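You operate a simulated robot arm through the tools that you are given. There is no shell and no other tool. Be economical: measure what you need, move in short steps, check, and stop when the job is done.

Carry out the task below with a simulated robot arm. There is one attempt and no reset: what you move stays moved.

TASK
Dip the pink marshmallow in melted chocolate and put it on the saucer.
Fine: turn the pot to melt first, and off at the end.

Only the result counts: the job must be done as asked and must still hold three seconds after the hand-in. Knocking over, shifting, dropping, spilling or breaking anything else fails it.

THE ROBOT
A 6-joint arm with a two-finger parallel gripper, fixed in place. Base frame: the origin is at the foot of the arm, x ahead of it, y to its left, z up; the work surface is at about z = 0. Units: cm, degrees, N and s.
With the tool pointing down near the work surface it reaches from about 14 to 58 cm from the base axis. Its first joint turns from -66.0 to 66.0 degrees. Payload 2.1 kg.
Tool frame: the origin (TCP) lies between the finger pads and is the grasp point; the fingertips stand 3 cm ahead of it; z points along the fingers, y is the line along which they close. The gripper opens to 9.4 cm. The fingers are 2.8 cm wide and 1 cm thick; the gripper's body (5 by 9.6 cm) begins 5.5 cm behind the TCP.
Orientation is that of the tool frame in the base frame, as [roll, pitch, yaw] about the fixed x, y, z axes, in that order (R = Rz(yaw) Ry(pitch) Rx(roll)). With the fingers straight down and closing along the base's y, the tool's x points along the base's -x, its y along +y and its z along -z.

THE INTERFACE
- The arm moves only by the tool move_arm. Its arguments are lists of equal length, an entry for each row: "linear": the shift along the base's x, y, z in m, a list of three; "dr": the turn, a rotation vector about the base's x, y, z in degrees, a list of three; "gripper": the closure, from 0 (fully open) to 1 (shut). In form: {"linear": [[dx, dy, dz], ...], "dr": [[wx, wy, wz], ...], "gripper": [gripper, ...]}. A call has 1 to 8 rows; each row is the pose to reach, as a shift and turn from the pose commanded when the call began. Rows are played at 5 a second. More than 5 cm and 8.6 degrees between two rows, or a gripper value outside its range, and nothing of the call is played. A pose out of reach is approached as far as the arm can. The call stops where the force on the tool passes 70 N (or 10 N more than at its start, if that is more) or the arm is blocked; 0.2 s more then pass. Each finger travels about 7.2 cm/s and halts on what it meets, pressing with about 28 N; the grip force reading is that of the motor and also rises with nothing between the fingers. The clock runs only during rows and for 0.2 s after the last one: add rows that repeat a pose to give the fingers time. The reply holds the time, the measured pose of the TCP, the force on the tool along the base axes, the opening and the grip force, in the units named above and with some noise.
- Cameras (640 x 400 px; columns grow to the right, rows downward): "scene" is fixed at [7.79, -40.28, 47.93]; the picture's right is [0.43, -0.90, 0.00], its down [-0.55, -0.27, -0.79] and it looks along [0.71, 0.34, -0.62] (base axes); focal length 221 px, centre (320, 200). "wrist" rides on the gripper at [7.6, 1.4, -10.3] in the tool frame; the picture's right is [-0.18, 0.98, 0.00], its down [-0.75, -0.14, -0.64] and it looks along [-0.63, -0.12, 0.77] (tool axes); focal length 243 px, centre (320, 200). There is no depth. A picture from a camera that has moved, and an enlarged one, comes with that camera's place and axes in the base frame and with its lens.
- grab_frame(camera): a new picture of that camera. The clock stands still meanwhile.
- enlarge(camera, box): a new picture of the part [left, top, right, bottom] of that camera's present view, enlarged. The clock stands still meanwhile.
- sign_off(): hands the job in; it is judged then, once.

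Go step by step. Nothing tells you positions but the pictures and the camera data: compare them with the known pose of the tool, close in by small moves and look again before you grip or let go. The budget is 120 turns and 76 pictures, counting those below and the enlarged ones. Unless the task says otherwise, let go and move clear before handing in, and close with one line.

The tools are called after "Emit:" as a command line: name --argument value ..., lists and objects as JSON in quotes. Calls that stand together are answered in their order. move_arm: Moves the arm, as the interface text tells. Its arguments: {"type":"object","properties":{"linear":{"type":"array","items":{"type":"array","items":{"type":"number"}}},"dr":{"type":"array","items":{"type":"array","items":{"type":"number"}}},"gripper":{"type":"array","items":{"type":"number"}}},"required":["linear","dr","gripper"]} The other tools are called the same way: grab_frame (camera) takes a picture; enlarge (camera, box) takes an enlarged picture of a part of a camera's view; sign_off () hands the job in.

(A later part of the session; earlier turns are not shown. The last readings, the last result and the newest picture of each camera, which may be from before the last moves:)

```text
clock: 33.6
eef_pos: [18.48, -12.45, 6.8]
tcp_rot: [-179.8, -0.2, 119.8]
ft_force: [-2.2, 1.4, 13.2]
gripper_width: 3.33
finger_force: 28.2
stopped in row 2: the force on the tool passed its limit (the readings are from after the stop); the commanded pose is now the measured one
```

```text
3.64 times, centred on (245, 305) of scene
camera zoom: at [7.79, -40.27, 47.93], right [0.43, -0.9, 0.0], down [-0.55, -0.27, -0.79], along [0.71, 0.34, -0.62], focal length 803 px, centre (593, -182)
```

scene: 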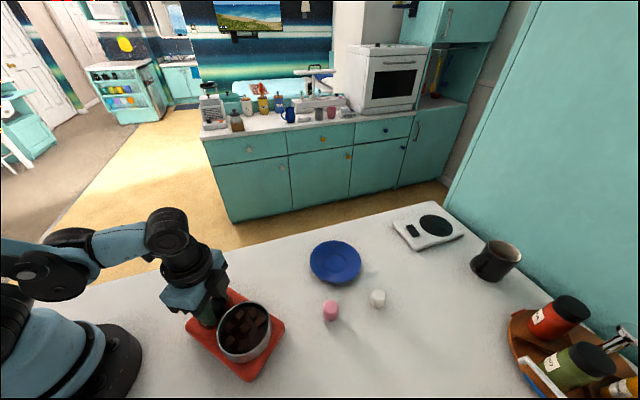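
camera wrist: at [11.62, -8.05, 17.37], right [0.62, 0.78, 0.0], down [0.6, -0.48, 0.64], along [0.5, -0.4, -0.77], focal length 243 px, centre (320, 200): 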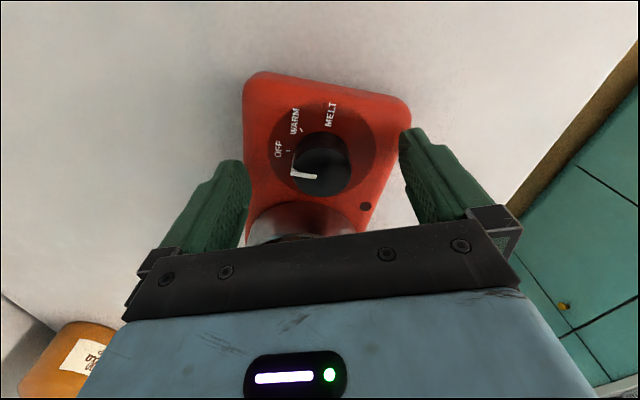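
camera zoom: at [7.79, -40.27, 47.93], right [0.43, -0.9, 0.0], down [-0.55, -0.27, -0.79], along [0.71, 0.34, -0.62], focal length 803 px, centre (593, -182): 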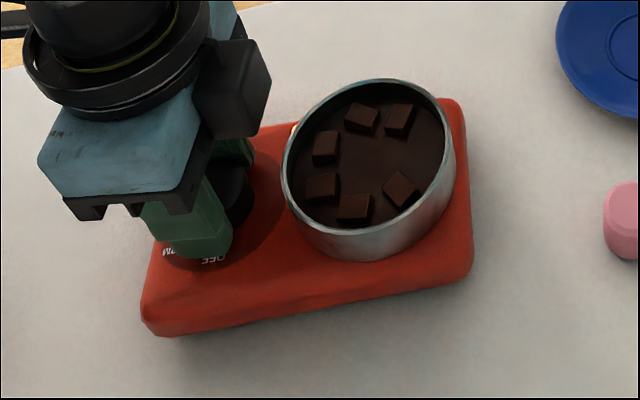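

One chunk has already melted, so the pot is heating. I add a few degrees to be squarely on MELT.

Emit:
move_arm --linear '[[0, 0, 0], [0, 0, 0], [0, 0, 0], [0, 0, 0], [0, 0, 0], [0, 0, 0]]' --dr '[[0, 0, -1], [0, 0, -2], [0, 0, -3], [0, 0, -4], [0, 0, -5], [0, 0, -6]]' --gripper '[0.8, 0.8, 0.8, 0.8, 0.8, 0.8]'

Emit:
enlarge --camera "wrist" --box '[230, 60, 430, 250]'

Emit:
enlarge --camera "scene" --box '[180, 250, 310, 360]'

```text
clock: 35.0
eef_pos: [18.52, -12.43, 6.67]
tcp_rot: [-179.8, -0.2, 113.6]
ft_force: [-7.9, -4.4, 29.9]
gripper_width: 3.32
finger_force: 27.7
```

```text
2.11 times, centred on (330, 155) of wrist
camera zoom: at [16.75, -4.83, 17.05], right [0.97, 0.23, 0.0], down [0.18, -0.75, 0.64], along [0.14, -0.62, -0.77], focal length 511 px, centre (299, 295)
```

zoom: 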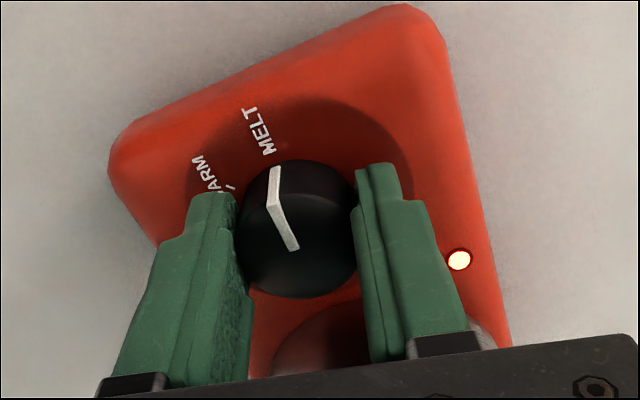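

```text
3.64 times, centred on (245, 305) of scene
camera zoom: at [7.79, -40.27, 47.94], right [0.43, -0.9, 0.0], down [-0.55, -0.27, -0.79], along [0.71, 0.34, -0.62], focal length 803 px, centre (593, -182)
```

zoom: 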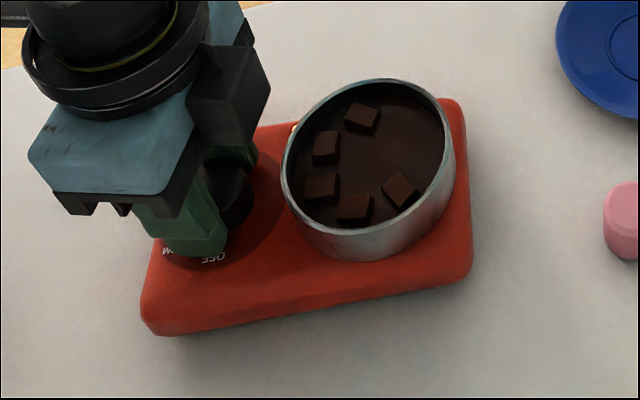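

It's on MELT and melting. I unload the press, open, and rise straight up well clear.

Emit:
move_arm --linear '[[0, 0, 0.001], [0, 0, 0.002], [0, 0, 0.002], [0, 0, 0.002], [0, 0, 0.002]]' --dr '[[0, 0, 0], [0, 0, 0], [0, 0, 0], [0, 0, 0], [0, 0, 0]]' --gripper '[0.8, 0.8, 0.5, 0.45, 0.45]'

Emit:
enlarge --camera "scene" --box '[180, 250, 310, 360]'

```text
clock: 36.2
eef_pos: [18.42, -12.11, 7.03]
tcp_rot: [-179.8, -0.2, 113.8]
ft_force: [-0.1, 0.4, -0.6]
gripper_width: 5.17
finger_force: 0.0
```

```text
3.64 times, centred on (245, 305) of scene
camera zoom: at [7.79, -40.28, 47.93], right [0.43, -0.9, 0.0], down [-0.55, -0.27, -0.79], along [0.71, 0.34, -0.62], focal length 803 px, centre (593, -182)
```

zoom: 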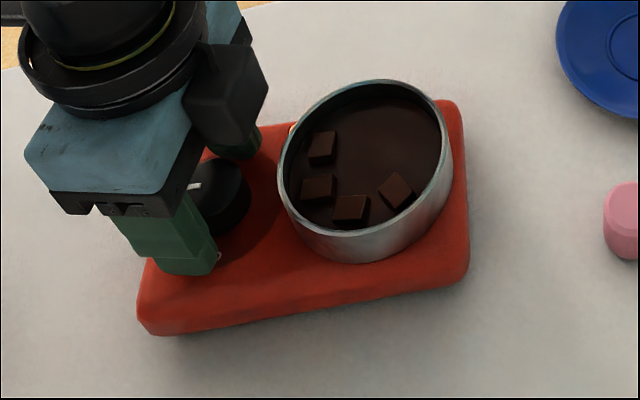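

The plate stayed put. I rise and travel to above the pink marshmallow, which I put at (28.7,-32.85), 3.3 cm wide and 3 cm tall, while the rest melts.

Emit:
move_arm --linear '[[0, 0, 0.05], [0, 0, 0.1], [0.0205, -0.041, 0.1], [0.041, -0.082, 0.1], [0.0615, -0.123, 0.1], [0.082, -0.164, 0.1], [0.1025, -0.205, 0.1], [0.1025, -0.205, 0.06]]' --dr '[[0, 0, 0], [0, 0, 0], [0, 0, 0], [0, 0, 0], [0, 0, 0], [0, 0, 0], [0, 0, 0], [0, 0, 0]]' --gripper '[0.45, 0.45, 0.3, 0.3, 0.3, 0.3, 0.3, 0.3]'

Emit:
grab_frame --camera "scene"

Emit:
grab_frame --camera "wrist"

```text
clock: 38.0
eef_pos: [28.77, -32.89, 13.01]
tcp_rot: [-179.8, -0.2, 113.8]
ft_force: [-0.5, -0.3, -0.8]
gripper_width: 6.56
finger_force: 0.1
```

```text
34 pictures are left
```

scene: 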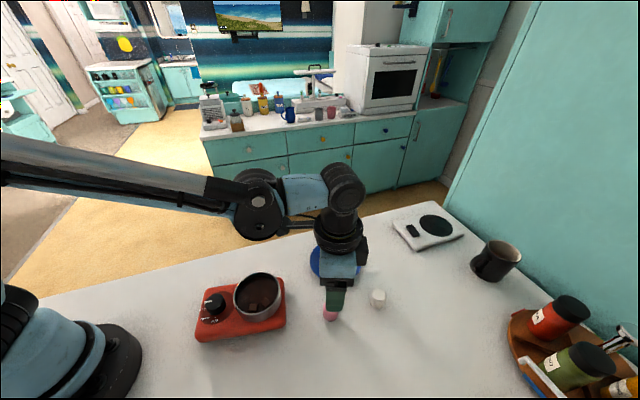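

```text
33 pictures are left
camera wrist: at [27.04, -25.4, 23.25], right [0.97, 0.23, 0.0], down [0.18, -0.75, 0.64], along [0.14, -0.62, -0.77], focal length 243 px, centre (320, 200)
```

wrist: 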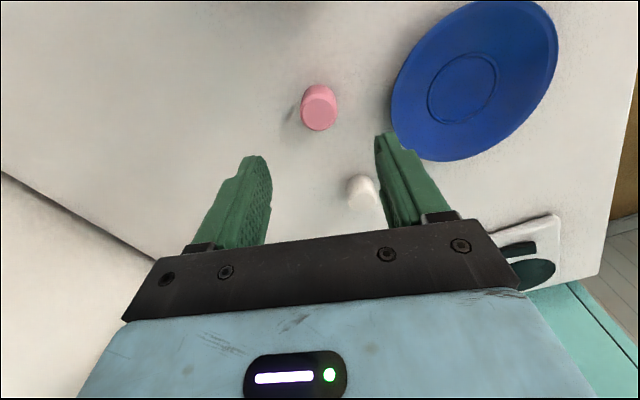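

The marshmallow's refined centre is about (28.6,-32.6). I descend so the fingertips reach its upper half, at z≈1.4.

Emit:
move_arm --linear '[[-0.0015, 0.0025, -0.04], [-0.0015, 0.0025, -0.07], [-0.0015, 0.0025, -0.085], [-0.0015, 0.0025, -0.085]]' --dr '[[0, 0, 0], [0, 0, 0], [0, 0, 0], [0, 0, 0]]' --gripper '[0.3, 0.3, 0.3, 0.3]'

Emit:
enlarge --camera "wrist" --box '[210, 60, 430, 250]'

Emit:
enlarge --camera "scene" --box '[290, 250, 400, 340]'

```text
clock: 39.0
eef_pos: [28.52, -32.99, 4.64]
tcp_rot: [-179.8, -0.2, 113.7]
ft_force: [-0.1, 0.4, -0.1]
gripper_width: 6.57
finger_force: 0.0
```

```text
2.11 times, centred on (320, 155) of wrist
camera zoom: at [26.74, -25.35, 14.79], right [0.97, 0.23, 0.0], down [0.18, -0.75, 0.64], along [0.14, -0.62, -0.77], focal length 511 px, centre (320, 295)
```

zoom: 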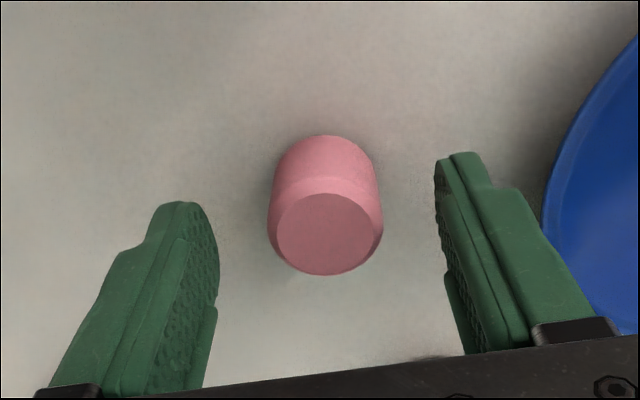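

```text
4.44 times, centred on (345, 295) of scene
camera zoom: at [7.79, -40.27, 47.93], right [0.43, -0.9, 0.0], down [-0.55, -0.27, -0.79], along [0.71, 0.34, -0.62], focal length 982 px, centre (209, -222)
```

zoom: 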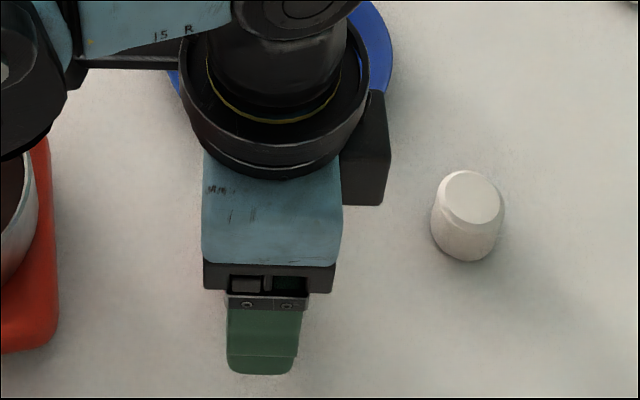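

The marshmallow is centred between the fingers. I close on it.

Emit:
move_arm --linear '[[0, 0, -0.001], [0, 0, -0.001], [0, 0, -0.001], [0, 0, -0.001], [0, 0, -0.001]]' --dr '[[0, 0, 0], [0, 0, 0], [0, 0, 0], [0, 0, 0], [0, 0, 0]]' --gripper '[0.5, 0.8, 0.8, 0.8, 0.8]'

Emit:
move_arm --linear '[[0, 0, 0.02], [0, 0, 0.05], [0, 0, 0.08], [0, 0, 0.1], [0, 0, 0.1]]' --dr '[[0, 0, 0], [0, 0, 0], [0, 0, 0], [0, 0, 0], [0, 0, 0]]' --gripper '[0.8, 0.8, 0.8, 0.8, 0.8]'

Emit:
grab_frame --camera "scene"

Emit:
enlarge --camera "scene" --box '[180, 250, 310, 360]'

```text
clock: 40.2
eef_pos: [28.66, -32.72, 4.51]
tcp_rot: [-179.8, -0.1, 113.9]
ft_force: [0.1, 0.1, -0.4]
gripper_width: 2.32
finger_force: 27.6
```

```text
clock: 41.4
eef_pos: [28.65, -32.33, 14.31]
tcp_rot: [-179.8, -0.2, 113.8]
ft_force: [-0.3, -0.8, -0.6]
gripper_width: 2.32
finger_force: 28.0
```

```text
30 pictures are left
```

scene: 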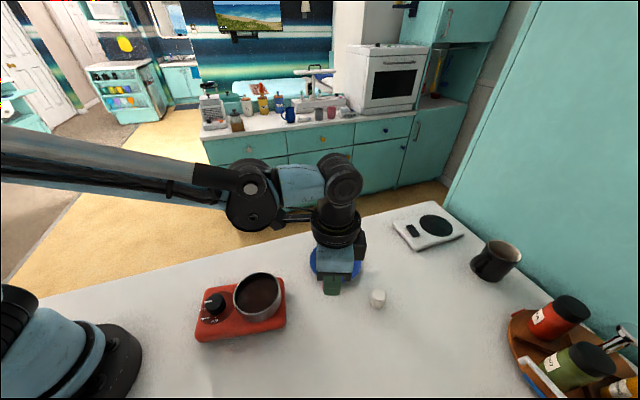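

```text
3.64 times, centred on (245, 305) of scene
camera zoom: at [7.79, -40.28, 47.93], right [0.43, -0.9, 0.0], down [-0.55, -0.27, -0.79], along [0.71, 0.34, -0.62], focal length 803 px, centre (593, -182)
```

zoom: 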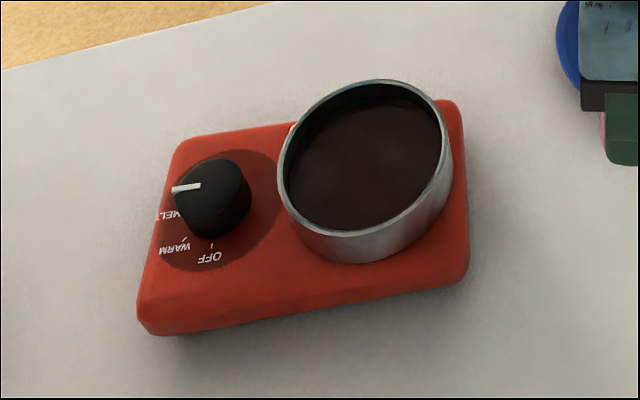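

The chocolate is fully melted and the marshmallow is held. I carry it over the pot centre at about (23.3,-19.1).

Emit:
move_arm --linear '[[-0.0133, 0.0338, 0], [-0.0266, 0.0676, 0], [-0.04, 0.1014, 0], [-0.0533, 0.135, 0], [-0.0533, 0.135, -0.02], [-0.0533, 0.135, -0.02]]' --dr '[[0, 0, 0], [0, 0, 0], [0, 0, 0], [0, 0, 0], [0, 0, 0], [0, 0, 0]]' --gripper '[0.8, 0.8, 0.8, 0.8, 0.8, 0.8]'

Emit:
grab_frame --camera "wrist"

Emit:
enlarge --camera "scene" --box '[180, 230, 310, 340]'

```text
clock: 42.8
eef_pos: [23.42, -19.17, 12.22]
tcp_rot: [-179.8, -0.2, 113.9]
ft_force: [0.7, 0.4, 0.5]
gripper_width: 2.86
finger_force: 28.3
```

```text
28 pictures are left
camera wrist: at [21.66, -11.63, 22.48], right [0.97, 0.23, 0.0], down [0.18, -0.75, 0.64], along [0.14, -0.62, -0.77], focal length 243 px, centre (320, 200)
```

wrist: 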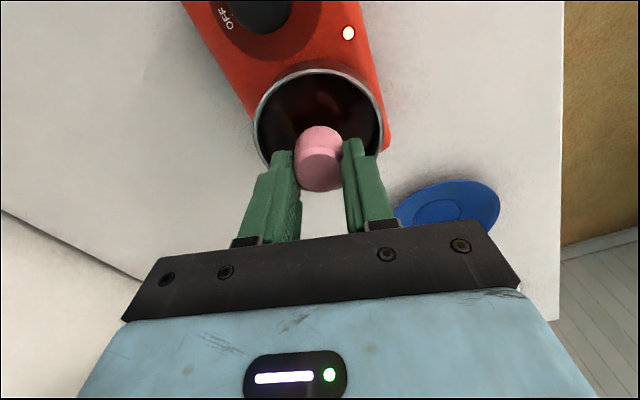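

```text
3.64 times, centred on (245, 285) of scene
camera zoom: at [7.79, -40.27, 47.93], right [0.43, -0.9, 0.0], down [-0.55, -0.27, -0.79], along [0.71, 0.34, -0.62], focal length 803 px, centre (593, -109)
```

zoom: 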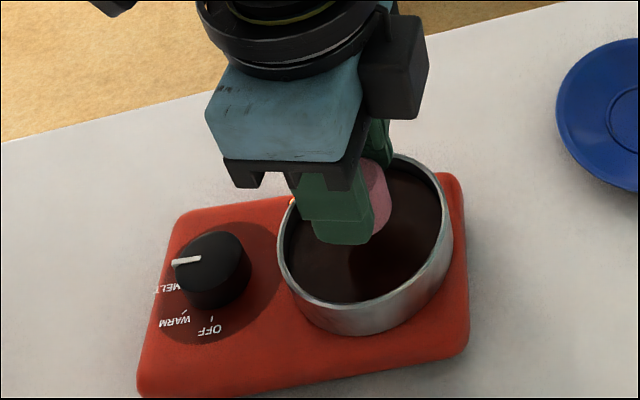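

Emit:
enlarge --camera "wrist" --box '[240, 60, 400, 250]'

```text
2.11 times, centred on (320, 155) of wrist
camera zoom: at [21.66, -11.63, 22.48], right [0.97, 0.23, 0.0], down [0.18, -0.75, 0.64], along [0.14, -0.62, -0.77], focal length 511 px, centre (320, 295)
```

zoom: 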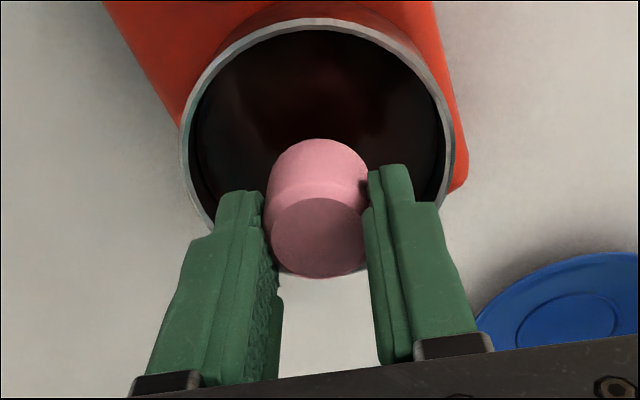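

The marshmallow is unchanged in the grip. I shift slightly to centre over the pot and lower it into the chocolate in small steps.

Emit:
move_arm --linear '[[-0.002, 0.003, 0], [-0.002, 0.003, -0.012], [-0.002, 0.003, -0.024], [-0.002, 0.003, -0.03], [-0.002, 0.003, -0.034], [-0.002, 0.003, -0.037], [-0.002, 0.003, -0.037]]' --dr '[[0, 0, 0], [0, 0, 0], [0, 0, 0], [0, 0, 0], [0, 0, 0], [0, 0, 0], [0, 0, 0]]' --gripper '[0.8, 0.8, 0.8, 0.8, 0.8, 0.8, 0.8]'

Emit:
enlarge --camera "wrist" --box '[240, 60, 400, 250]'

```text
clock: 44.2
eef_pos: [22.99, -18.97, 8.76]
tcp_rot: [-179.8, -0.2, 113.8]
ft_force: [0.2, 0.9, 19.5]
gripper_width: 2.97
finger_force: 28.3
stopped in row 6: the force on the tool passed its limit (the readings are from after the stop); the commanded pose is now the measured one
```

```text
2.11 times, centred on (320, 155) of wrist
camera zoom: at [21.31, -11.44, 19.08], right [0.97, 0.23, 0.0], down [0.18, -0.75, 0.64], along [0.14, -0.62, -0.77], focal length 511 px, centre (320, 295)
```

zoom: 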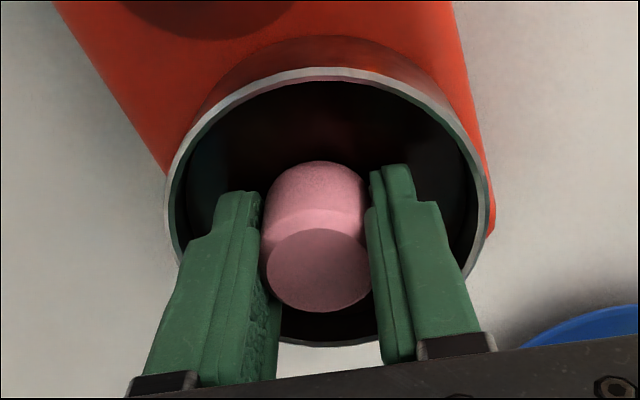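

It touched the pot bottom and slid up slightly in the grip. I lift it out and look for the coating.

Emit:
move_arm --linear '[[0, 0, 0.003], [0, 0, 0.015], [0, 0, 0.03], [0, 0, 0.05], [0, 0, 0.07], [0, 0, 0.08]]' --dr '[[0, 0, 0], [0, 0, 0], [0, 0, 0], [0, 0, 0], [0, 0, 0], [0, 0, 0]]' --gripper '[0.8, 0.8, 0.8, 0.8, 0.8, 0.8]'

Emit:
enlarge --camera "wrist" --box '[240, 60, 400, 250]'

Emit:
enlarge --camera "scene" --box '[180, 230, 310, 340]'

```text
clock: 45.6
eef_pos: [23.06, -19.17, 16.83]
tcp_rot: [-179.9, -0.2, 113.8]
ft_force: [0.1, 0.8, -0.5]
gripper_width: 2.97
finger_force: 27.9
```

```text
2.11 times, centred on (320, 155) of wrist
camera zoom: at [21.3, -11.66, 27.11], right [0.97, 0.23, 0.0], down [0.18, -0.75, 0.64], along [0.14, -0.62, -0.77], focal length 511 px, centre (320, 295)
```

zoom: 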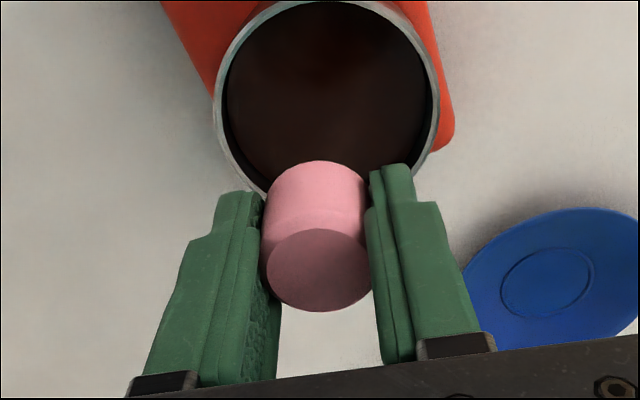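

```text
3.64 times, centred on (245, 285) of scene
camera zoom: at [7.79, -40.28, 47.93], right [0.43, -0.9, 0.0], down [-0.55, -0.27, -0.79], along [0.71, 0.34, -0.62], focal length 803 px, centre (593, -109)
```

zoom: 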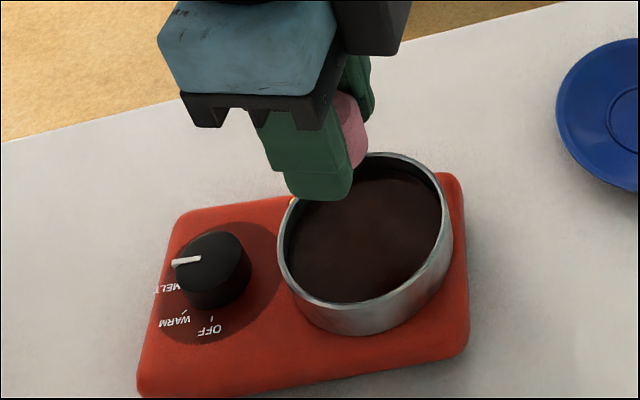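

I see no coating. The marshmallow met resistance at about the chocolate's surface and slid up about 1 cm in the grip. I look closely at the pot.

Emit:
enlarge --camera "scene" --box '[225, 255, 290, 325]'

Emit:
enlarge --camera "wrist" --box '[280, 40, 360, 140]'

```text
5.71 times, centred on (258, 290) of scene
camera zoom: at [7.79, -40.28, 47.93], right [0.43, -0.9, 0.0], down [-0.55, -0.27, -0.79], along [0.71, 0.34, -0.62], focal length 1262 px, centre (677, -314)
```

zoom: 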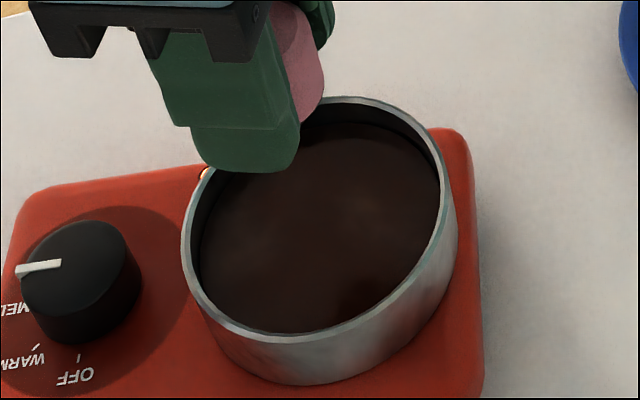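

```text
4.00 times, centred on (320, 90) of wrist
camera zoom: at [21.3, -11.66, 27.11], right [0.97, 0.23, 0.0], down [0.18, -0.75, 0.64], along [0.14, -0.62, -0.77], focal length 970 px, centre (320, 640)
```

zoom: 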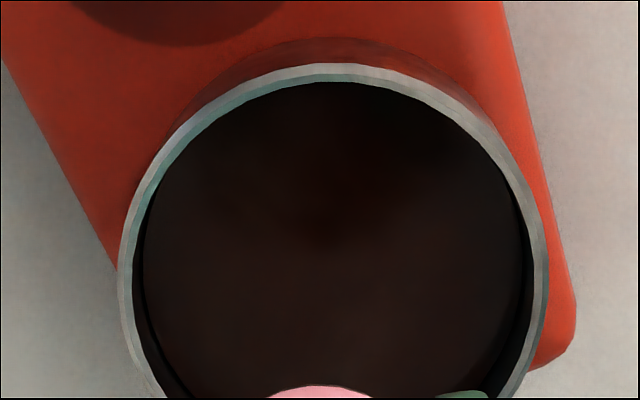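

The chocolate looks liquid now. The bottom of the marshmallow now sits about 0.4 cm below the tips, so I lower again slowly with this firmer hold and note where contact occurs.

Emit:
move_arm --linear '[[0, 0.002, -0.04], [0, 0.002, -0.07], [0, 0.002, -0.08], [0, 0.002, -0.083], [0, 0.002, -0.086], [0, 0.002, -0.089], [0, 0.002, -0.089]]' --dr '[[0, 0, 0], [0, 0, 0], [0, 0, 0], [0, 0, 0], [0, 0, 0], [0, 0, 0], [0, 0, 0]]' --gripper '[0.8, 0.8, 0.8, 0.8, 0.8, 0.8, 0.8]'

Emit:
enlarge --camera "wrist" --box '[240, 60, 400, 250]'

```text
clock: 46.6
eef_pos: [23.04, -18.95, 8.87]
tcp_rot: [-179.7, -0.5, 113.7]
ft_force: [-2.8, 1.6, 23.6]
gripper_width: 2.94
finger_force: 28.1
stopped in row 4: the force on the tool passed its limit (the readings are from after the stop); the commanded pose is now the measured one
```

```text
2.11 times, centred on (320, 155) of wrist
camera zoom: at [21.26, -11.49, 19.11], right [0.97, 0.23, -0.01], down [0.18, -0.75, 0.64], along [0.14, -0.62, -0.77], focal length 511 px, centre (320, 295)
```

zoom: 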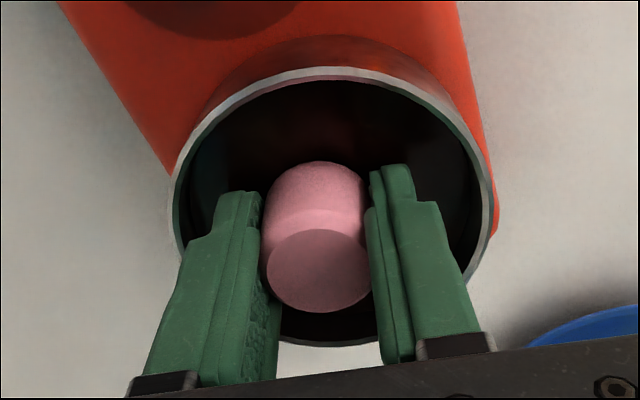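

It stops at the same height, so the chocolate surface itself resists at z≈5.4. I hold it there for a moment with light pressure to see whether it coats or softens.

Emit:
move_arm --linear '[[0, 0, 0], [0, 0, 0], [0, 0, 0], [0, 0, 0], [0, 0, 0], [0, 0, 0], [0, 0, 0], [0, 0, 0]]' --dr '[[0, 0, 0], [0, 0, 0], [0, 0, 0], [0, 0, 0], [0, 0, 0], [0, 0, 0], [0, 0, 0], [0, 0, 0]]' --gripper '[0.8, 0.8, 0.8, 0.8, 0.8, 0.8, 0.8, 0.8]'

Emit:
move_arm --linear '[[0, 0, -0.001], [0, 0, -0.002], [0, 0, -0.003], [0, 0, -0.004], [0, 0, -0.005]]' --dr '[[0, 0, 0], [0, 0, 0], [0, 0, 0], [0, 0, 0], [0, 0, 0]]' --gripper '[0.8, 0.8, 0.8, 0.8, 0.8]'

```text
clock: 48.4
eef_pos: [22.97, -18.95, 8.72]
tcp_rot: [-179.7, -0.4, 113.8]
ft_force: [-5.5, 2.5, 50.6]
gripper_width: 2.98
finger_force: 28.4
```

```text
clock: 48.7
eef_pos: [23.1, -18.8, 8.83]
tcp_rot: [-179.7, -0.6, 113.8]
ft_force: [-3.0, 1.6, 21.9]
gripper_width: 2.95
finger_force: 27.8
stopped in row 1: the force on the tool passed its limit (the readings are from after the stop); the commanded pose is now the measured one
```

It's rigid. I look from the scene camera at what is in contact.

Emit:
enlarge --camera "scene" --box '[200, 225, 300, 325]'

Emit:
grab_frame --camera "scene"

```text
4.00 times, centred on (250, 275) of scene
camera zoom: at [7.79, -40.27, 47.94], right [0.43, -0.9, 0.0], down [-0.55, -0.27, -0.79], along [0.71, 0.34, -0.62], focal length 884 px, centre (600, -100)
```

zoom: 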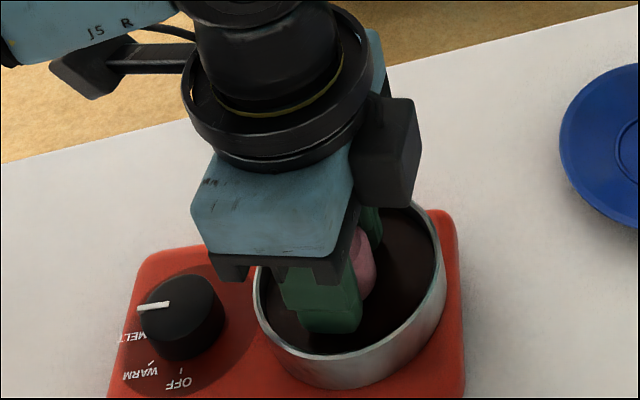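

```text
18 pictures are left
```

scene: 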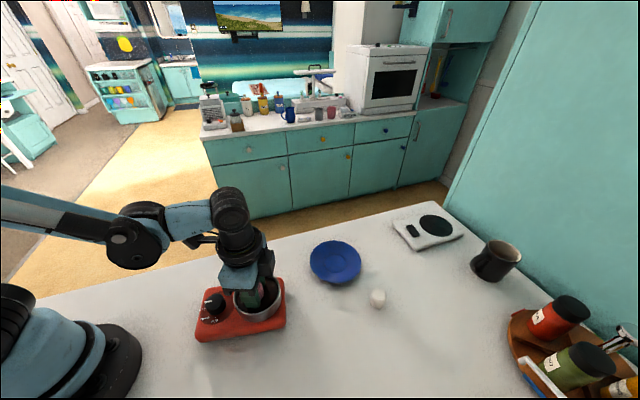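

The fingertips themselves appear to be bottoming out, with the marshmallow flush with them. I lift and inspect the marshmallow closely.

Emit:
move_arm --linear '[[0, 0, 0.01], [0, 0, 0.04], [0, 0, 0.08], [0, 0, 0.12], [0, 0, 0.12]]' --dr '[[0.1, -0.3, 0], [0.1, -0.5, 0], [0.1, -0.5, 0], [0.1, -0.5, 0], [0.1, -0.5, 0]]' --gripper '[0.8, 0.8, 0.8, 0.8, 0.8]'

Emit:
enlarge --camera "scene" --box '[225, 205, 305, 325]'

```text
clock: 49.9
eef_pos: [23.03, -19.26, 20.76]
tcp_rot: [179.8, -0.3, 113.8]
ft_force: [0.1, 0.0, 0.2]
gripper_width: 2.95
finger_force: 27.9
```

```text
3.33 times, centred on (265, 265) of scene
camera zoom: at [7.79, -40.28, 47.93], right [0.43, -0.9, 0.0], down [-0.55, -0.27, -0.79], along [0.71, 0.34, -0.62], focal length 736 px, centre (503, -17)
```

zoom: 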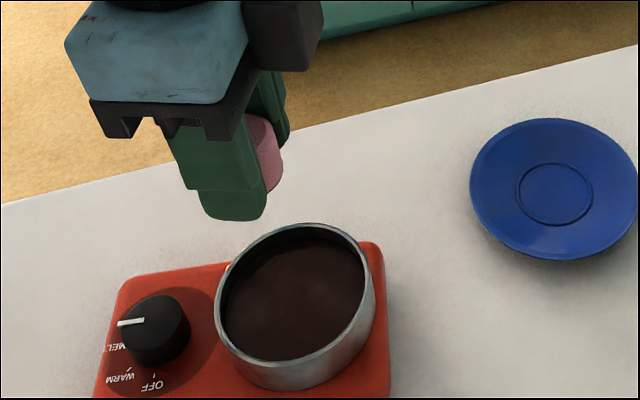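

The tips really did hit a rigid layer at z≈5.7, the chocolate surface, so it may still be firming down or needs more time. While it heats, I'll set the marshmallow back on its table spot and regrip it higher so more protrudes.

Emit:
move_arm --linear '[[0.014, -0.034, -0.02], [0.028, -0.068, -0.04], [0.042, -0.102, -0.06], [0.055, -0.136, -0.08], [0.055, -0.136, -0.12], [0.055, -0.136, -0.15], [0.055, -0.136, -0.165], [0.055, -0.136, -0.17]]' --dr '[[0, 0, 0], [0, 0, 0], [0, 0, 0], [0, 0, 0], [0, 0, 0], [0, 0, 0], [0, 0, 0], [0, 0, 0]]' --gripper '[0.8, 0.8, 0.8, 0.8, 0.8, 0.8, 0.8, 0.8]'

Emit:
move_arm --linear '[[0, 0, -0.002], [0, 0, -0.004], [0, 0, -0.005], [0, 0, -0.006], [0, 0, -0.007]]' --dr '[[0, 0, 0], [0, 0, 0], [0, 0, 0], [0, 0, 0], [0, 0, 0]]' --gripper '[0.8, 0.8, 0.8, 0.8, 0.8]'

```text
clock: 51.7
eef_pos: [28.56, -32.54, 3.84]
tcp_rot: [179.8, -0.4, 113.8]
ft_force: [-0.4, 0.4, 1.3]
gripper_width: 2.97
finger_force: 27.3
```

```text
clock: 52.9
eef_pos: [28.41, -32.41, 3.01]
tcp_rot: [179.8, -0.3, 113.8]
ft_force: [0.1, 1.0, 0.2]
gripper_width: 2.98
finger_force: 28.0
```

It is essentially on the table. I release, rise to grip the upper part, and regrip.

Emit:
move_arm --linear '[[0, 0, 0], [0, 0, 0], [0, 0, 0.003], [0, 0, 0.01], [0, 0, 0.0155], [0, 0, 0.0155]]' --dr '[[0, 0, 0], [0, 0, 0], [0, 0, 0], [0, 0, 0], [0, 0, 0], [0, 0, 0]]' --gripper '[0.6, 0.35, 0.35, 0.35, 0.35, 0.35]'

Emit:
enlarge --camera "wrist" --box '[210, 60, 430, 250]'

```text
clock: 54.3
eef_pos: [28.58, -32.56, 4.65]
tcp_rot: [179.8, -0.5, 113.8]
ft_force: [-1.0, 0.5, 0.1]
gripper_width: 6.1
finger_force: 0.1
```

```text
2.11 times, centred on (320, 155) of wrist
camera zoom: at [26.77, -25.09, 14.95], right [0.97, 0.23, 0.0], down [0.17, -0.75, 0.64], along [0.15, -0.62, -0.77], focal length 511 px, centre (320, 295)
```

zoom: 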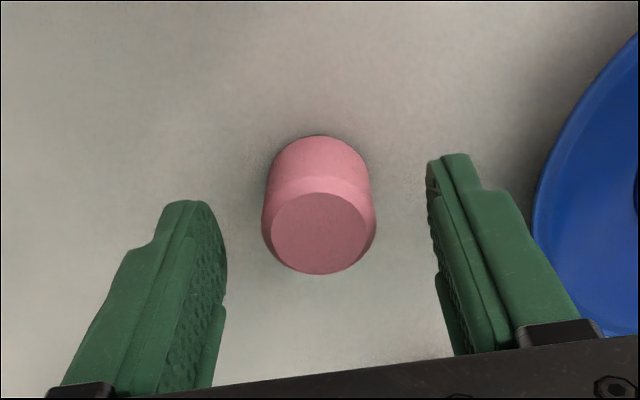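

The marshmallow is upright and centred. I regrip, lift and return over the pot.

Emit:
move_arm --linear '[[0, 0, -0.001], [0, 0, -0.001], [0, 0, -0.001], [0, 0, -0.001], [0, 0, -0.001], [0, 0, 0.02], [0, 0, 0.06], [0, 0, 0.1]]' --dr '[[0, 0, 0], [0, 0, 0], [0, 0, 0], [0, 0, 0], [0, 0, 0], [0, 0, 0], [0, 0, 0], [0, 0, 0]]' --gripper '[0.5, 0.8, 0.8, 0.8, 0.8, 0.8, 0.8, 0.8]'

Emit:
move_arm --linear '[[-0.0138, 0.034, 0], [-0.0276, 0.068, 0], [-0.0414, 0.102, 0], [-0.055, 0.137, 0], [-0.055, 0.137, -0.02], [-0.055, 0.137, -0.03], [-0.055, 0.137, -0.03]]' --dr '[[0, 0, 0], [0, 0, 0], [0, 0, 0], [0, 0, 0], [0, 0, 0], [0, 0, 0], [0, 0, 0]]' --gripper '[0.8, 0.8, 0.8, 0.8, 0.8, 0.8, 0.8]'

Emit:
enlarge --camera "scene" --box '[190, 240, 290, 340]'

```text
clock: 56.1
eef_pos: [28.88, -32.45, 14.43]
tcp_rot: [179.8, -0.4, 113.7]
ft_force: [-0.4, -0.7, 0.7]
gripper_width: 2.89
finger_force: 28.3
```

```text
clock: 57.7
eef_pos: [23.14, -18.79, 11.6]
tcp_rot: [179.7, -0.4, 113.8]
ft_force: [0.6, -0.1, -0.1]
gripper_width: 2.87
finger_force: 28.1
```

```text
4.00 times, centred on (240, 290) of scene
camera zoom: at [7.79, -40.27, 47.93], right [0.43, -0.9, 0.0], down [-0.55, -0.27, -0.79], along [0.71, 0.34, -0.62], focal length 884 px, centre (640, -160)
```

zoom: 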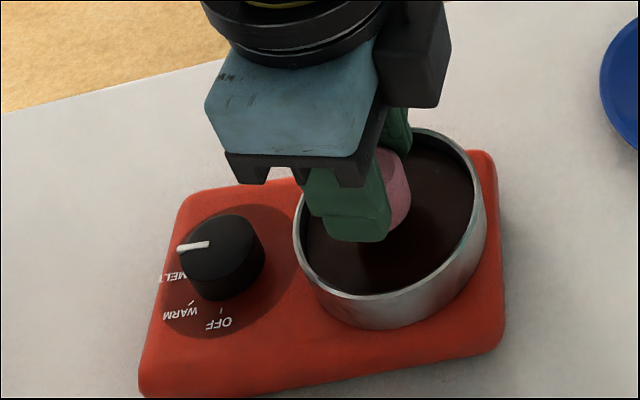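

The surface looks glossier now. I lower gently in small steps.

Emit:
move_arm --linear '[[0, 0, -0.006], [0, 0, -0.011], [0, 0, -0.014], [0, 0, -0.017], [0, 0, -0.02], [0, 0, -0.02], [0, 0, -0.02]]' --dr '[[0, 0, 0], [0, 0, 0], [0, 0, 0], [0, 0, 0], [0, 0, 0], [0, 0, 0], [0, 0, 0]]' --gripper '[0.8, 0.8, 0.8, 0.8, 0.8, 0.8, 0.8]'

Emit:
enlarge --camera "wrist" --box '[240, 60, 400, 250]'

```text
clock: 59.3
eef_pos: [23.04, -19.01, 9.59]
tcp_rot: [179.9, -0.4, 113.9]
ft_force: [1.5, 0.1, 25.7]
gripper_width: 2.91
finger_force: 28.0
```

```text
2.11 times, centred on (320, 155) of wrist
camera zoom: at [21.13, -11.46, 19.85], right [0.97, 0.23, 0.0], down [0.17, -0.75, 0.64], along [0.15, -0.62, -0.77], focal length 511 px, centre (320, 295)
```

zoom: 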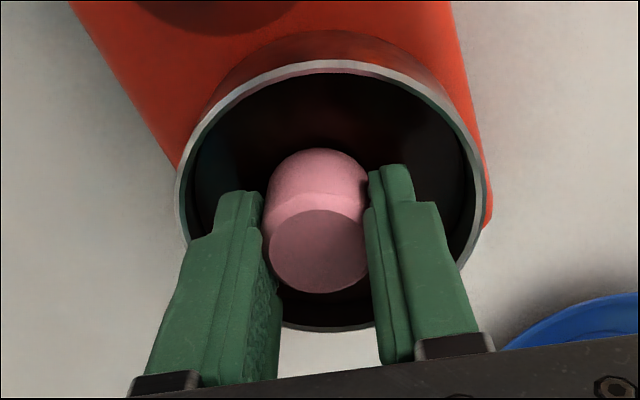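

It is still resisting at about z 5.6, at the visible surface. I lift just out and inspect both the marshmallow and the surface.

Emit:
move_arm --linear '[[0, 0, 0.01], [0, 0, 0.04], [0, 0, 0.08], [0, -0.03, 0.09], [0, -0.06, 0.09], [0, -0.06, 0.09]]' --dr '[[0, 0, 0], [0, 0, 0], [0, 0, 0], [0, 0, 0], [0, 0, 0], [0, 0, 0]]' --gripper '[0.8, 0.8, 0.8, 0.8, 0.8, 0.8]'

Emit:
enlarge --camera "wrist" --box '[220, 0, 420, 200]'

```text
clock: 60.7
eef_pos: [22.98, -25.23, 18.7]
tcp_rot: [179.8, -0.4, 113.8]
ft_force: [0.2, 0.3, 0.1]
gripper_width: 2.94
finger_force: 27.7
```

```text
2.00 times, centred on (320, 100) of wrist
camera zoom: at [21.18, -17.76, 29.05], right [0.97, 0.23, 0.0], down [0.17, -0.75, 0.64], along [0.15, -0.62, -0.77], focal length 485 px, centre (320, 400)
```

zoom: 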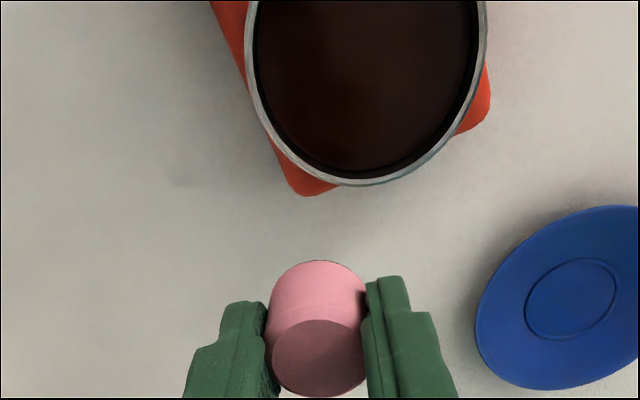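

There may be a thin dark line at the lower edge. I zoom in on it.

Emit:
enlarge --camera "wrist" --box '[295, 120, 350, 160]'

```text
10.00 times, centred on (322, 140) of wrist
camera zoom: at [21.18, -17.76, 29.05], right [0.97, 0.23, 0.0], down [0.17, -0.75, 0.64], along [0.15, -0.62, -0.77], focal length 2426 px, centre (295, 800)
```

zoom: 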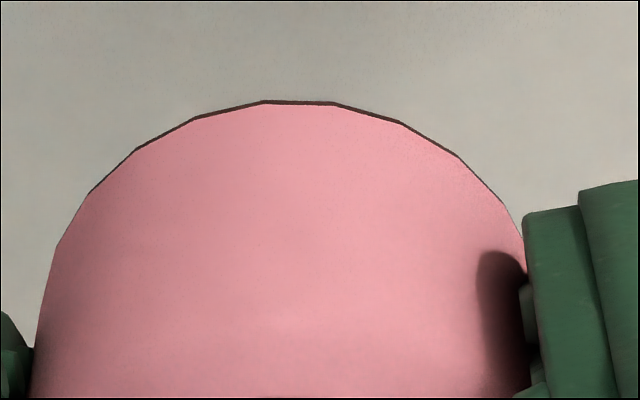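

There is indeed a thin brown rim of chocolate at its bottom edge, so the dip works but only about 1 mm deep: only a thin layer is liquid so far. I go back over the pot and give it more time to melt, then dip again.

Emit:
move_arm --linear '[[0, 0.03, 0], [0, 0.063, 0], [0, 0.063, -0.03], [0, 0.063, -0.06], [0, 0.063, -0.06], [0, 0.063, -0.06], [0, 0.063, -0.06], [0, 0.063, -0.06]]' --dr '[[0, 0, 0], [0, 0, 0], [0, 0, 0], [0, 0, 0], [0, 0, 0], [0, 0, 0], [0, 0, 0], [0, 0, 0]]' --gripper '[0.8, 0.8, 0.8, 0.8, 0.8, 0.8, 0.8, 0.8]'

Emit:
move_arm --linear '[[0, 0, 0], [0, 0, 0], [0, 0, 0], [0, 0, 0], [0, 0, 0], [0, 0, 0], [0, 0, 0], [0, 0, 0]]' --dr '[[0, 0, 0], [0, 0, 0], [0, 0, 0], [0, 0, 0], [0, 0, 0], [0, 0, 0], [0, 0, 0], [0, 0, 0]]' --gripper '[0.8, 0.8, 0.8, 0.8, 0.8, 0.8, 0.8, 0.8]'

Emit:
move_arm --linear '[[0, 0, 0], [0, 0, 0], [0, 0, 0], [0, 0, 0], [0, 0, 0], [0, 0, 0], [0, 0, 0], [0, 0, 0]]' --dr '[[0, 0, 0], [0, 0, 0], [0, 0, 0], [0, 0, 0], [0, 0, 0], [0, 0, 0], [0, 0, 0], [0, 0, 0]]' --gripper '[0.8, 0.8, 0.8, 0.8, 0.8, 0.8, 0.8, 0.8]'

Emit:
move_arm --linear '[[0, 0, 0], [0, 0, 0], [0, 0, 0], [0, 0, 0], [0, 0, 0], [0, 0, 0], [0, 0, 0], [0, 0, 0]]' --dr '[[0, 0, 0], [0, 0, 0], [0, 0, 0], [0, 0, 0], [0, 0, 0], [0, 0, 0], [0, 0, 0], [0, 0, 0]]' --gripper '[0.8, 0.8, 0.8, 0.8, 0.8, 0.8, 0.8, 0.8]'

Emit:
move_arm --linear '[[0, 0, 0], [0, 0, 0], [0, 0, 0], [0, 0, 0], [0, 0, 0], [0, 0, 0], [0, 0, 0], [0, 0, 0]]' --dr '[[0, 0, 0], [0, 0, 0], [0, 0, 0], [0, 0, 0], [0, 0, 0], [0, 0, 0], [0, 0, 0], [0, 0, 0]]' --gripper '[0.8, 0.8, 0.8, 0.8, 0.8, 0.8, 0.8, 0.8]'

Emit:
move_arm --linear '[[0, 0, 0], [0, 0, 0], [0, 0, 0], [0, 0, 0], [0, 0, 0], [0, 0, 0], [0, 0, 0], [0, 0, 0]]' --dr '[[0, 0, 0], [0, 0, 0], [0, 0, 0], [0, 0, 0], [0, 0, 0], [0, 0, 0], [0, 0, 0], [0, 0, 0]]' --gripper '[0.8, 0.8, 0.8, 0.8, 0.8, 0.8, 0.8, 0.8]'

```text
clock: 62.5
eef_pos: [23.13, -18.49, 12.66]
tcp_rot: [179.8, -0.3, 113.8]
ft_force: [0.6, 0.1, -0.5]
gripper_width: 2.87
finger_force: 27.7
```

```text
clock: 64.3
eef_pos: [23.05, -18.57, 12.68]
tcp_rot: [179.8, -0.5, 113.8]
ft_force: [0.2, 0.3, -0.3]
gripper_width: 2.91
finger_force: 27.8
```

```text
clock: 66.1
eef_pos: [23.1, -18.58, 12.74]
tcp_rot: [179.9, -0.5, 113.8]
ft_force: [0.1, 0.4, 0.4]
gripper_width: 2.91
finger_force: 28.4
```

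```text
clock: 67.9
eef_pos: [23.09, -18.56, 12.67]
tcp_rot: [179.8, -0.4, 113.8]
ft_force: [0.0, -0.9, 0.3]
gripper_width: 2.92
finger_force: 27.7
```

```text
clock: 69.7
eef_pos: [23.11, -18.7, 12.64]
tcp_rot: [179.8, -0.4, 113.8]
ft_force: [0.8, -0.4, -0.4]
gripper_width: 2.91
finger_force: 28.4
```

```text
clock: 71.5
eef_pos: [23.03, -18.63, 12.67]
tcp_rot: [179.7, -0.5, 113.8]
ft_force: [1.0, -0.6, 0.4]
gripper_width: 2.92
finger_force: 28.5
```

I dip again slowly to find where it meets resistance now.

Emit:
move_arm --linear '[[0, 0, -0.02], [0, 0, -0.028], [0, 0, -0.031], [0, 0, -0.033], [0, 0, -0.033]]' --dr '[[0, 0, 0], [0, 0, 0], [0, 0, 0], [0, 0, 0], [0, 0, 0]]' --gripper '[0.8, 0.8, 0.8, 0.8, 0.8]'

Emit:
move_arm --linear '[[0, 0, -0.001], [0, 0, -0.002], [0, 0, -0.003], [0, 0, -0.003]]' --dr '[[0, 0, 0], [0, 0, 0], [0, 0, 0], [0, 0, 0]]' --gripper '[0.8, 0.8, 0.8, 0.8]'

Emit:
enlarge --camera "wrist" --box '[240, 60, 400, 250]'

```text
clock: 72.7
eef_pos: [23.02, -18.59, 9.2]
tcp_rot: [179.8, -0.4, 113.8]
ft_force: [-1.4, -0.1, 30.5]
gripper_width: 2.89
finger_force: 28.3
```

```text
clock: 73.7
eef_pos: [23.02, -18.74, 9.05]
tcp_rot: [179.7, -0.4, 113.8]
ft_force: [1.1, -2.4, 26.7]
gripper_width: 2.94
finger_force: 27.8
```

```text
2.11 times, centred on (320, 155) of wrist
camera zoom: at [21.25, -11.16, 19.3], right [0.97, 0.23, 0.0], down [0.17, -0.75, 0.64], along [0.15, -0.62, -0.77], focal length 511 px, centre (320, 295)
```

zoom: 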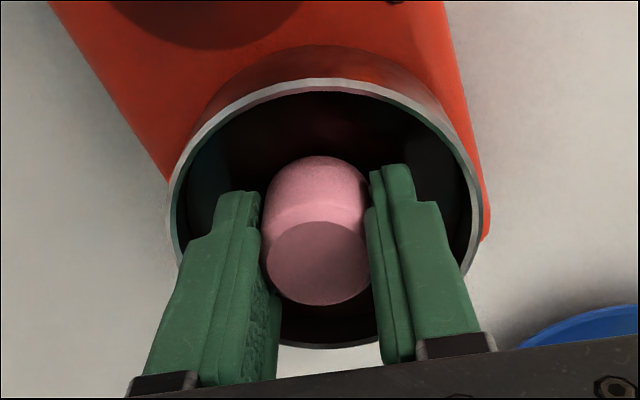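

It slides on the same floor again, so this is as deep as the pot allows. I lift and compare the coating.

Emit:
move_arm --linear '[[0, 0, 0.005], [0, 0, 0.02], [0, 0, 0.05], [0, 0, 0.09], [0, -0.03, 0.09], [0, -0.065, 0.09], [0, -0.065, 0.09]]' --dr '[[0, 0, 0], [0, 0, 0], [0, 0, 0], [0, 0, 0], [0, 0, 0], [0, 0, 0], [0, 0, 0]]' --gripper '[0.8, 0.8, 0.8, 0.8, 0.8, 0.8, 0.8]'

Emit:
enlarge --camera "wrist" --box '[285, 120, 355, 170]'

```text
clock: 75.3
eef_pos: [23.06, -25.05, 18.15]
tcp_rot: [179.8, -0.4, 113.8]
ft_force: [-0.5, -0.2, -1.1]
gripper_width: 2.97
finger_force: 27.8
```

```text
8.00 times, centred on (320, 145) of wrist
camera zoom: at [21.22, -17.6, 28.49], right [0.97, 0.23, 0.0], down [0.17, -0.75, 0.64], along [0.15, -0.62, -0.77], focal length 1941 px, centre (320, 640)
```

zoom: 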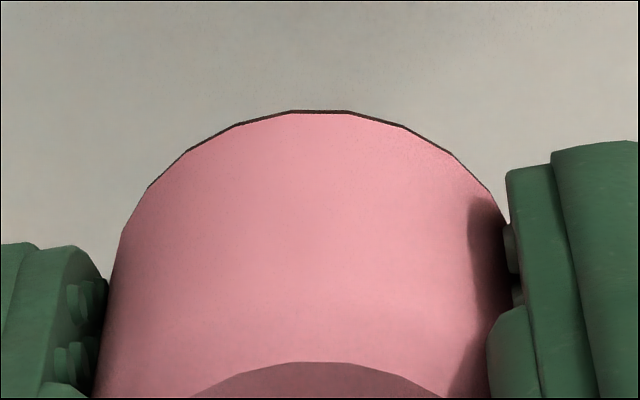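

The coating is hard to judge from this angle. I'll raise the marshmallow and tilt the tool so its underside faces the scene camera.

Emit:
move_arm --linear '[[0.002, 0.016, 0.036], [0.004, 0.032, 0.072], [0.006, 0.048, 0.108], [0.008, 0.064, 0.144], [0.01, 0.08, 0.18]]' --dr '[[0, 0, 0], [0, 0, 0], [0, 0, 0], [0, 0, 0], [0, 0, 0]]' --gripper '[0.8, 0.8, 0.8, 0.8, 0.8]'

Emit:
move_arm --linear '[[0, 0, 0], [0, 0, 0], [0, 0, 0], [0, 0, 0], [0, 0, 0], [0, 0, 0], [0, 0, 0]]' --dr '[[-8, 0, 0], [-16, 0, 0], [-24, 0, 0], [-32, 0, 0], [-40, 0, 0], [-48, 0, 0], [-56, 0, 0]]' --gripper '[0.8, 0.8, 0.8, 0.8, 0.8, 0.8, 0.8]'

Emit:
enlarge --camera "scene" --box '[130, 100, 330, 330]'

```text
clock: 76.5
eef_pos: [24.14, -16.97, 35.51]
tcp_rot: [179.7, -0.4, 113.8]
ft_force: [0.2, 0.1, -0.7]
gripper_width: 2.93
finger_force: 27.7
```

```text
clock: 78.1
eef_pos: [24.0, -17.13, 36.0]
tcp_rot: [-149.5, 49.2, 128.0]
ft_force: [-0.2, 0.5, 0.4]
gripper_width: 2.95
finger_force: 27.7
```

```text
1.74 times, centred on (230, 215) of scene
camera zoom: at [7.79, -40.28, 47.93], right [0.43, -0.9, 0.0], down [-0.55, -0.27, -0.79], along [0.71, 0.34, -0.62], focal length 384 px, centre (476, 174)
```

zoom: 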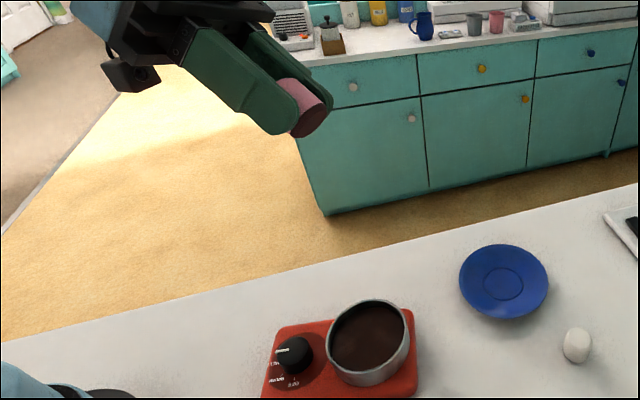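

Emit:
enlarge --camera "scene" --box '[265, 130, 335, 190]'

```text
6.67 times, centred on (300, 160) of scene
camera zoom: at [7.79, -40.28, 47.93], right [0.43, -0.9, 0.0], down [-0.55, -0.27, -0.79], along [0.71, 0.34, -0.62], focal length 1473 px, centre (453, 467)
```

zoom: 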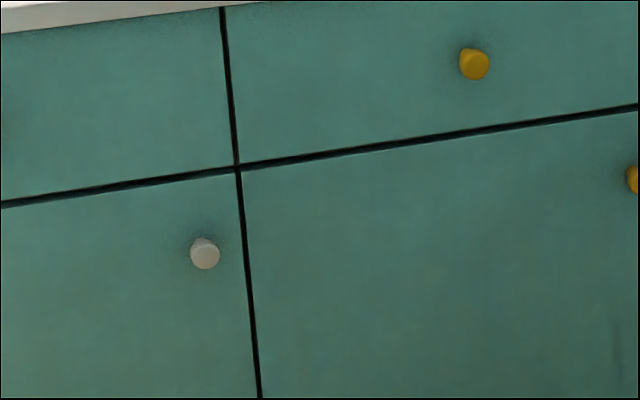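

Emit:
enlarge --camera "scene" --box '[200, 140, 250, 185]'

```text
8.89 times, centred on (225, 162) of scene
camera zoom: at [7.79, -40.28, 47.93], right [0.43, -0.9, 0.0], down [-0.55, -0.27, -0.79], along [0.71, 0.34, -0.62], focal length 1964 px, centre (1164, 533)
```

zoom: 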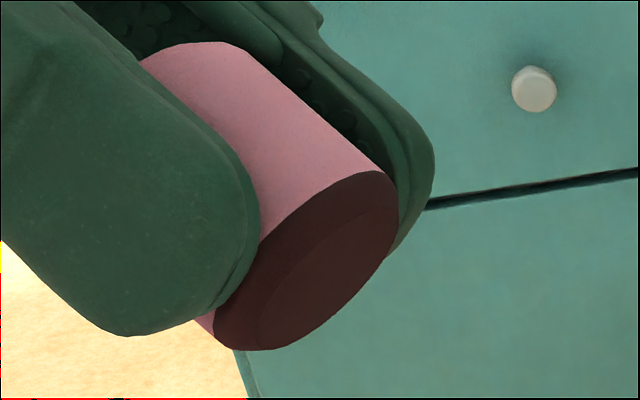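

The underside is clearly coated dark chocolate, so the dip is done. I bring the tool back upright and carry the marshmallow over the saucer at about (40.3,-28.6).

Emit:
move_arm --linear '[[0, 0, 0], [0, 0, 0], [0, 0, 0], [0, 0, 0], [0, 0, 0], [0, 0, 0], [0, 0, 0]]' --dr '[[8, 0, 0], [16, 0, 0], [24, 0, 0], [32, 0, 0], [40, 0, 0], [48, 0, 0], [56, 0, 0]]' --gripper '[0.8, 0.8, 0.8, 0.8, 0.8, 0.8, 0.8]'

Emit:
move_arm --linear '[[0.0233, -0.0166, -0.03], [0.0466, -0.0332, -0.06], [0.0699, -0.0498, -0.09], [0.0932, -0.0664, -0.12], [0.1165, -0.083, -0.15], [0.1398, -0.0996, -0.18], [0.163, -0.116, -0.21], [0.163, -0.116, -0.25]]' --dr '[[0, 0, 0], [0, 0, 0], [0, 0, 0], [0, 0, 0], [0, 0, 0], [0, 0, 0], [0, 0, 0], [0, 0, 0]]' --gripper '[0.8, 0.8, 0.8, 0.8, 0.8, 0.8, 0.8, 0.8]'

Emit:
enlarge --camera "wrist" --box '[220, 30, 440, 230]'

```text
clock: 79.7
eef_pos: [24.06, -16.97, 36.06]
tcp_rot: [179.7, -0.7, 113.8]
ft_force: [0.3, -1.1, -0.1]
gripper_width: 2.95
finger_force: 28.1
```

```text
clock: 81.5
eef_pos: [40.87, -28.59, 10.93]
tcp_rot: [179.8, -0.5, 113.9]
ft_force: [0.3, -0.5, 0.1]
gripper_width: 2.96
finger_force: 28.2
```

```text
2.00 times, centred on (330, 130) of wrist
camera zoom: at [38.98, -21.08, 21.24], right [0.97, 0.23, 0.0], down [0.17, -0.75, 0.64], along [0.15, -0.62, -0.77], focal length 485 px, centre (300, 340)
```

zoom: 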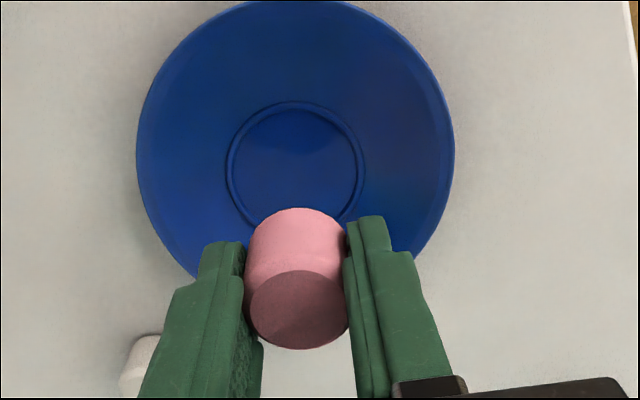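

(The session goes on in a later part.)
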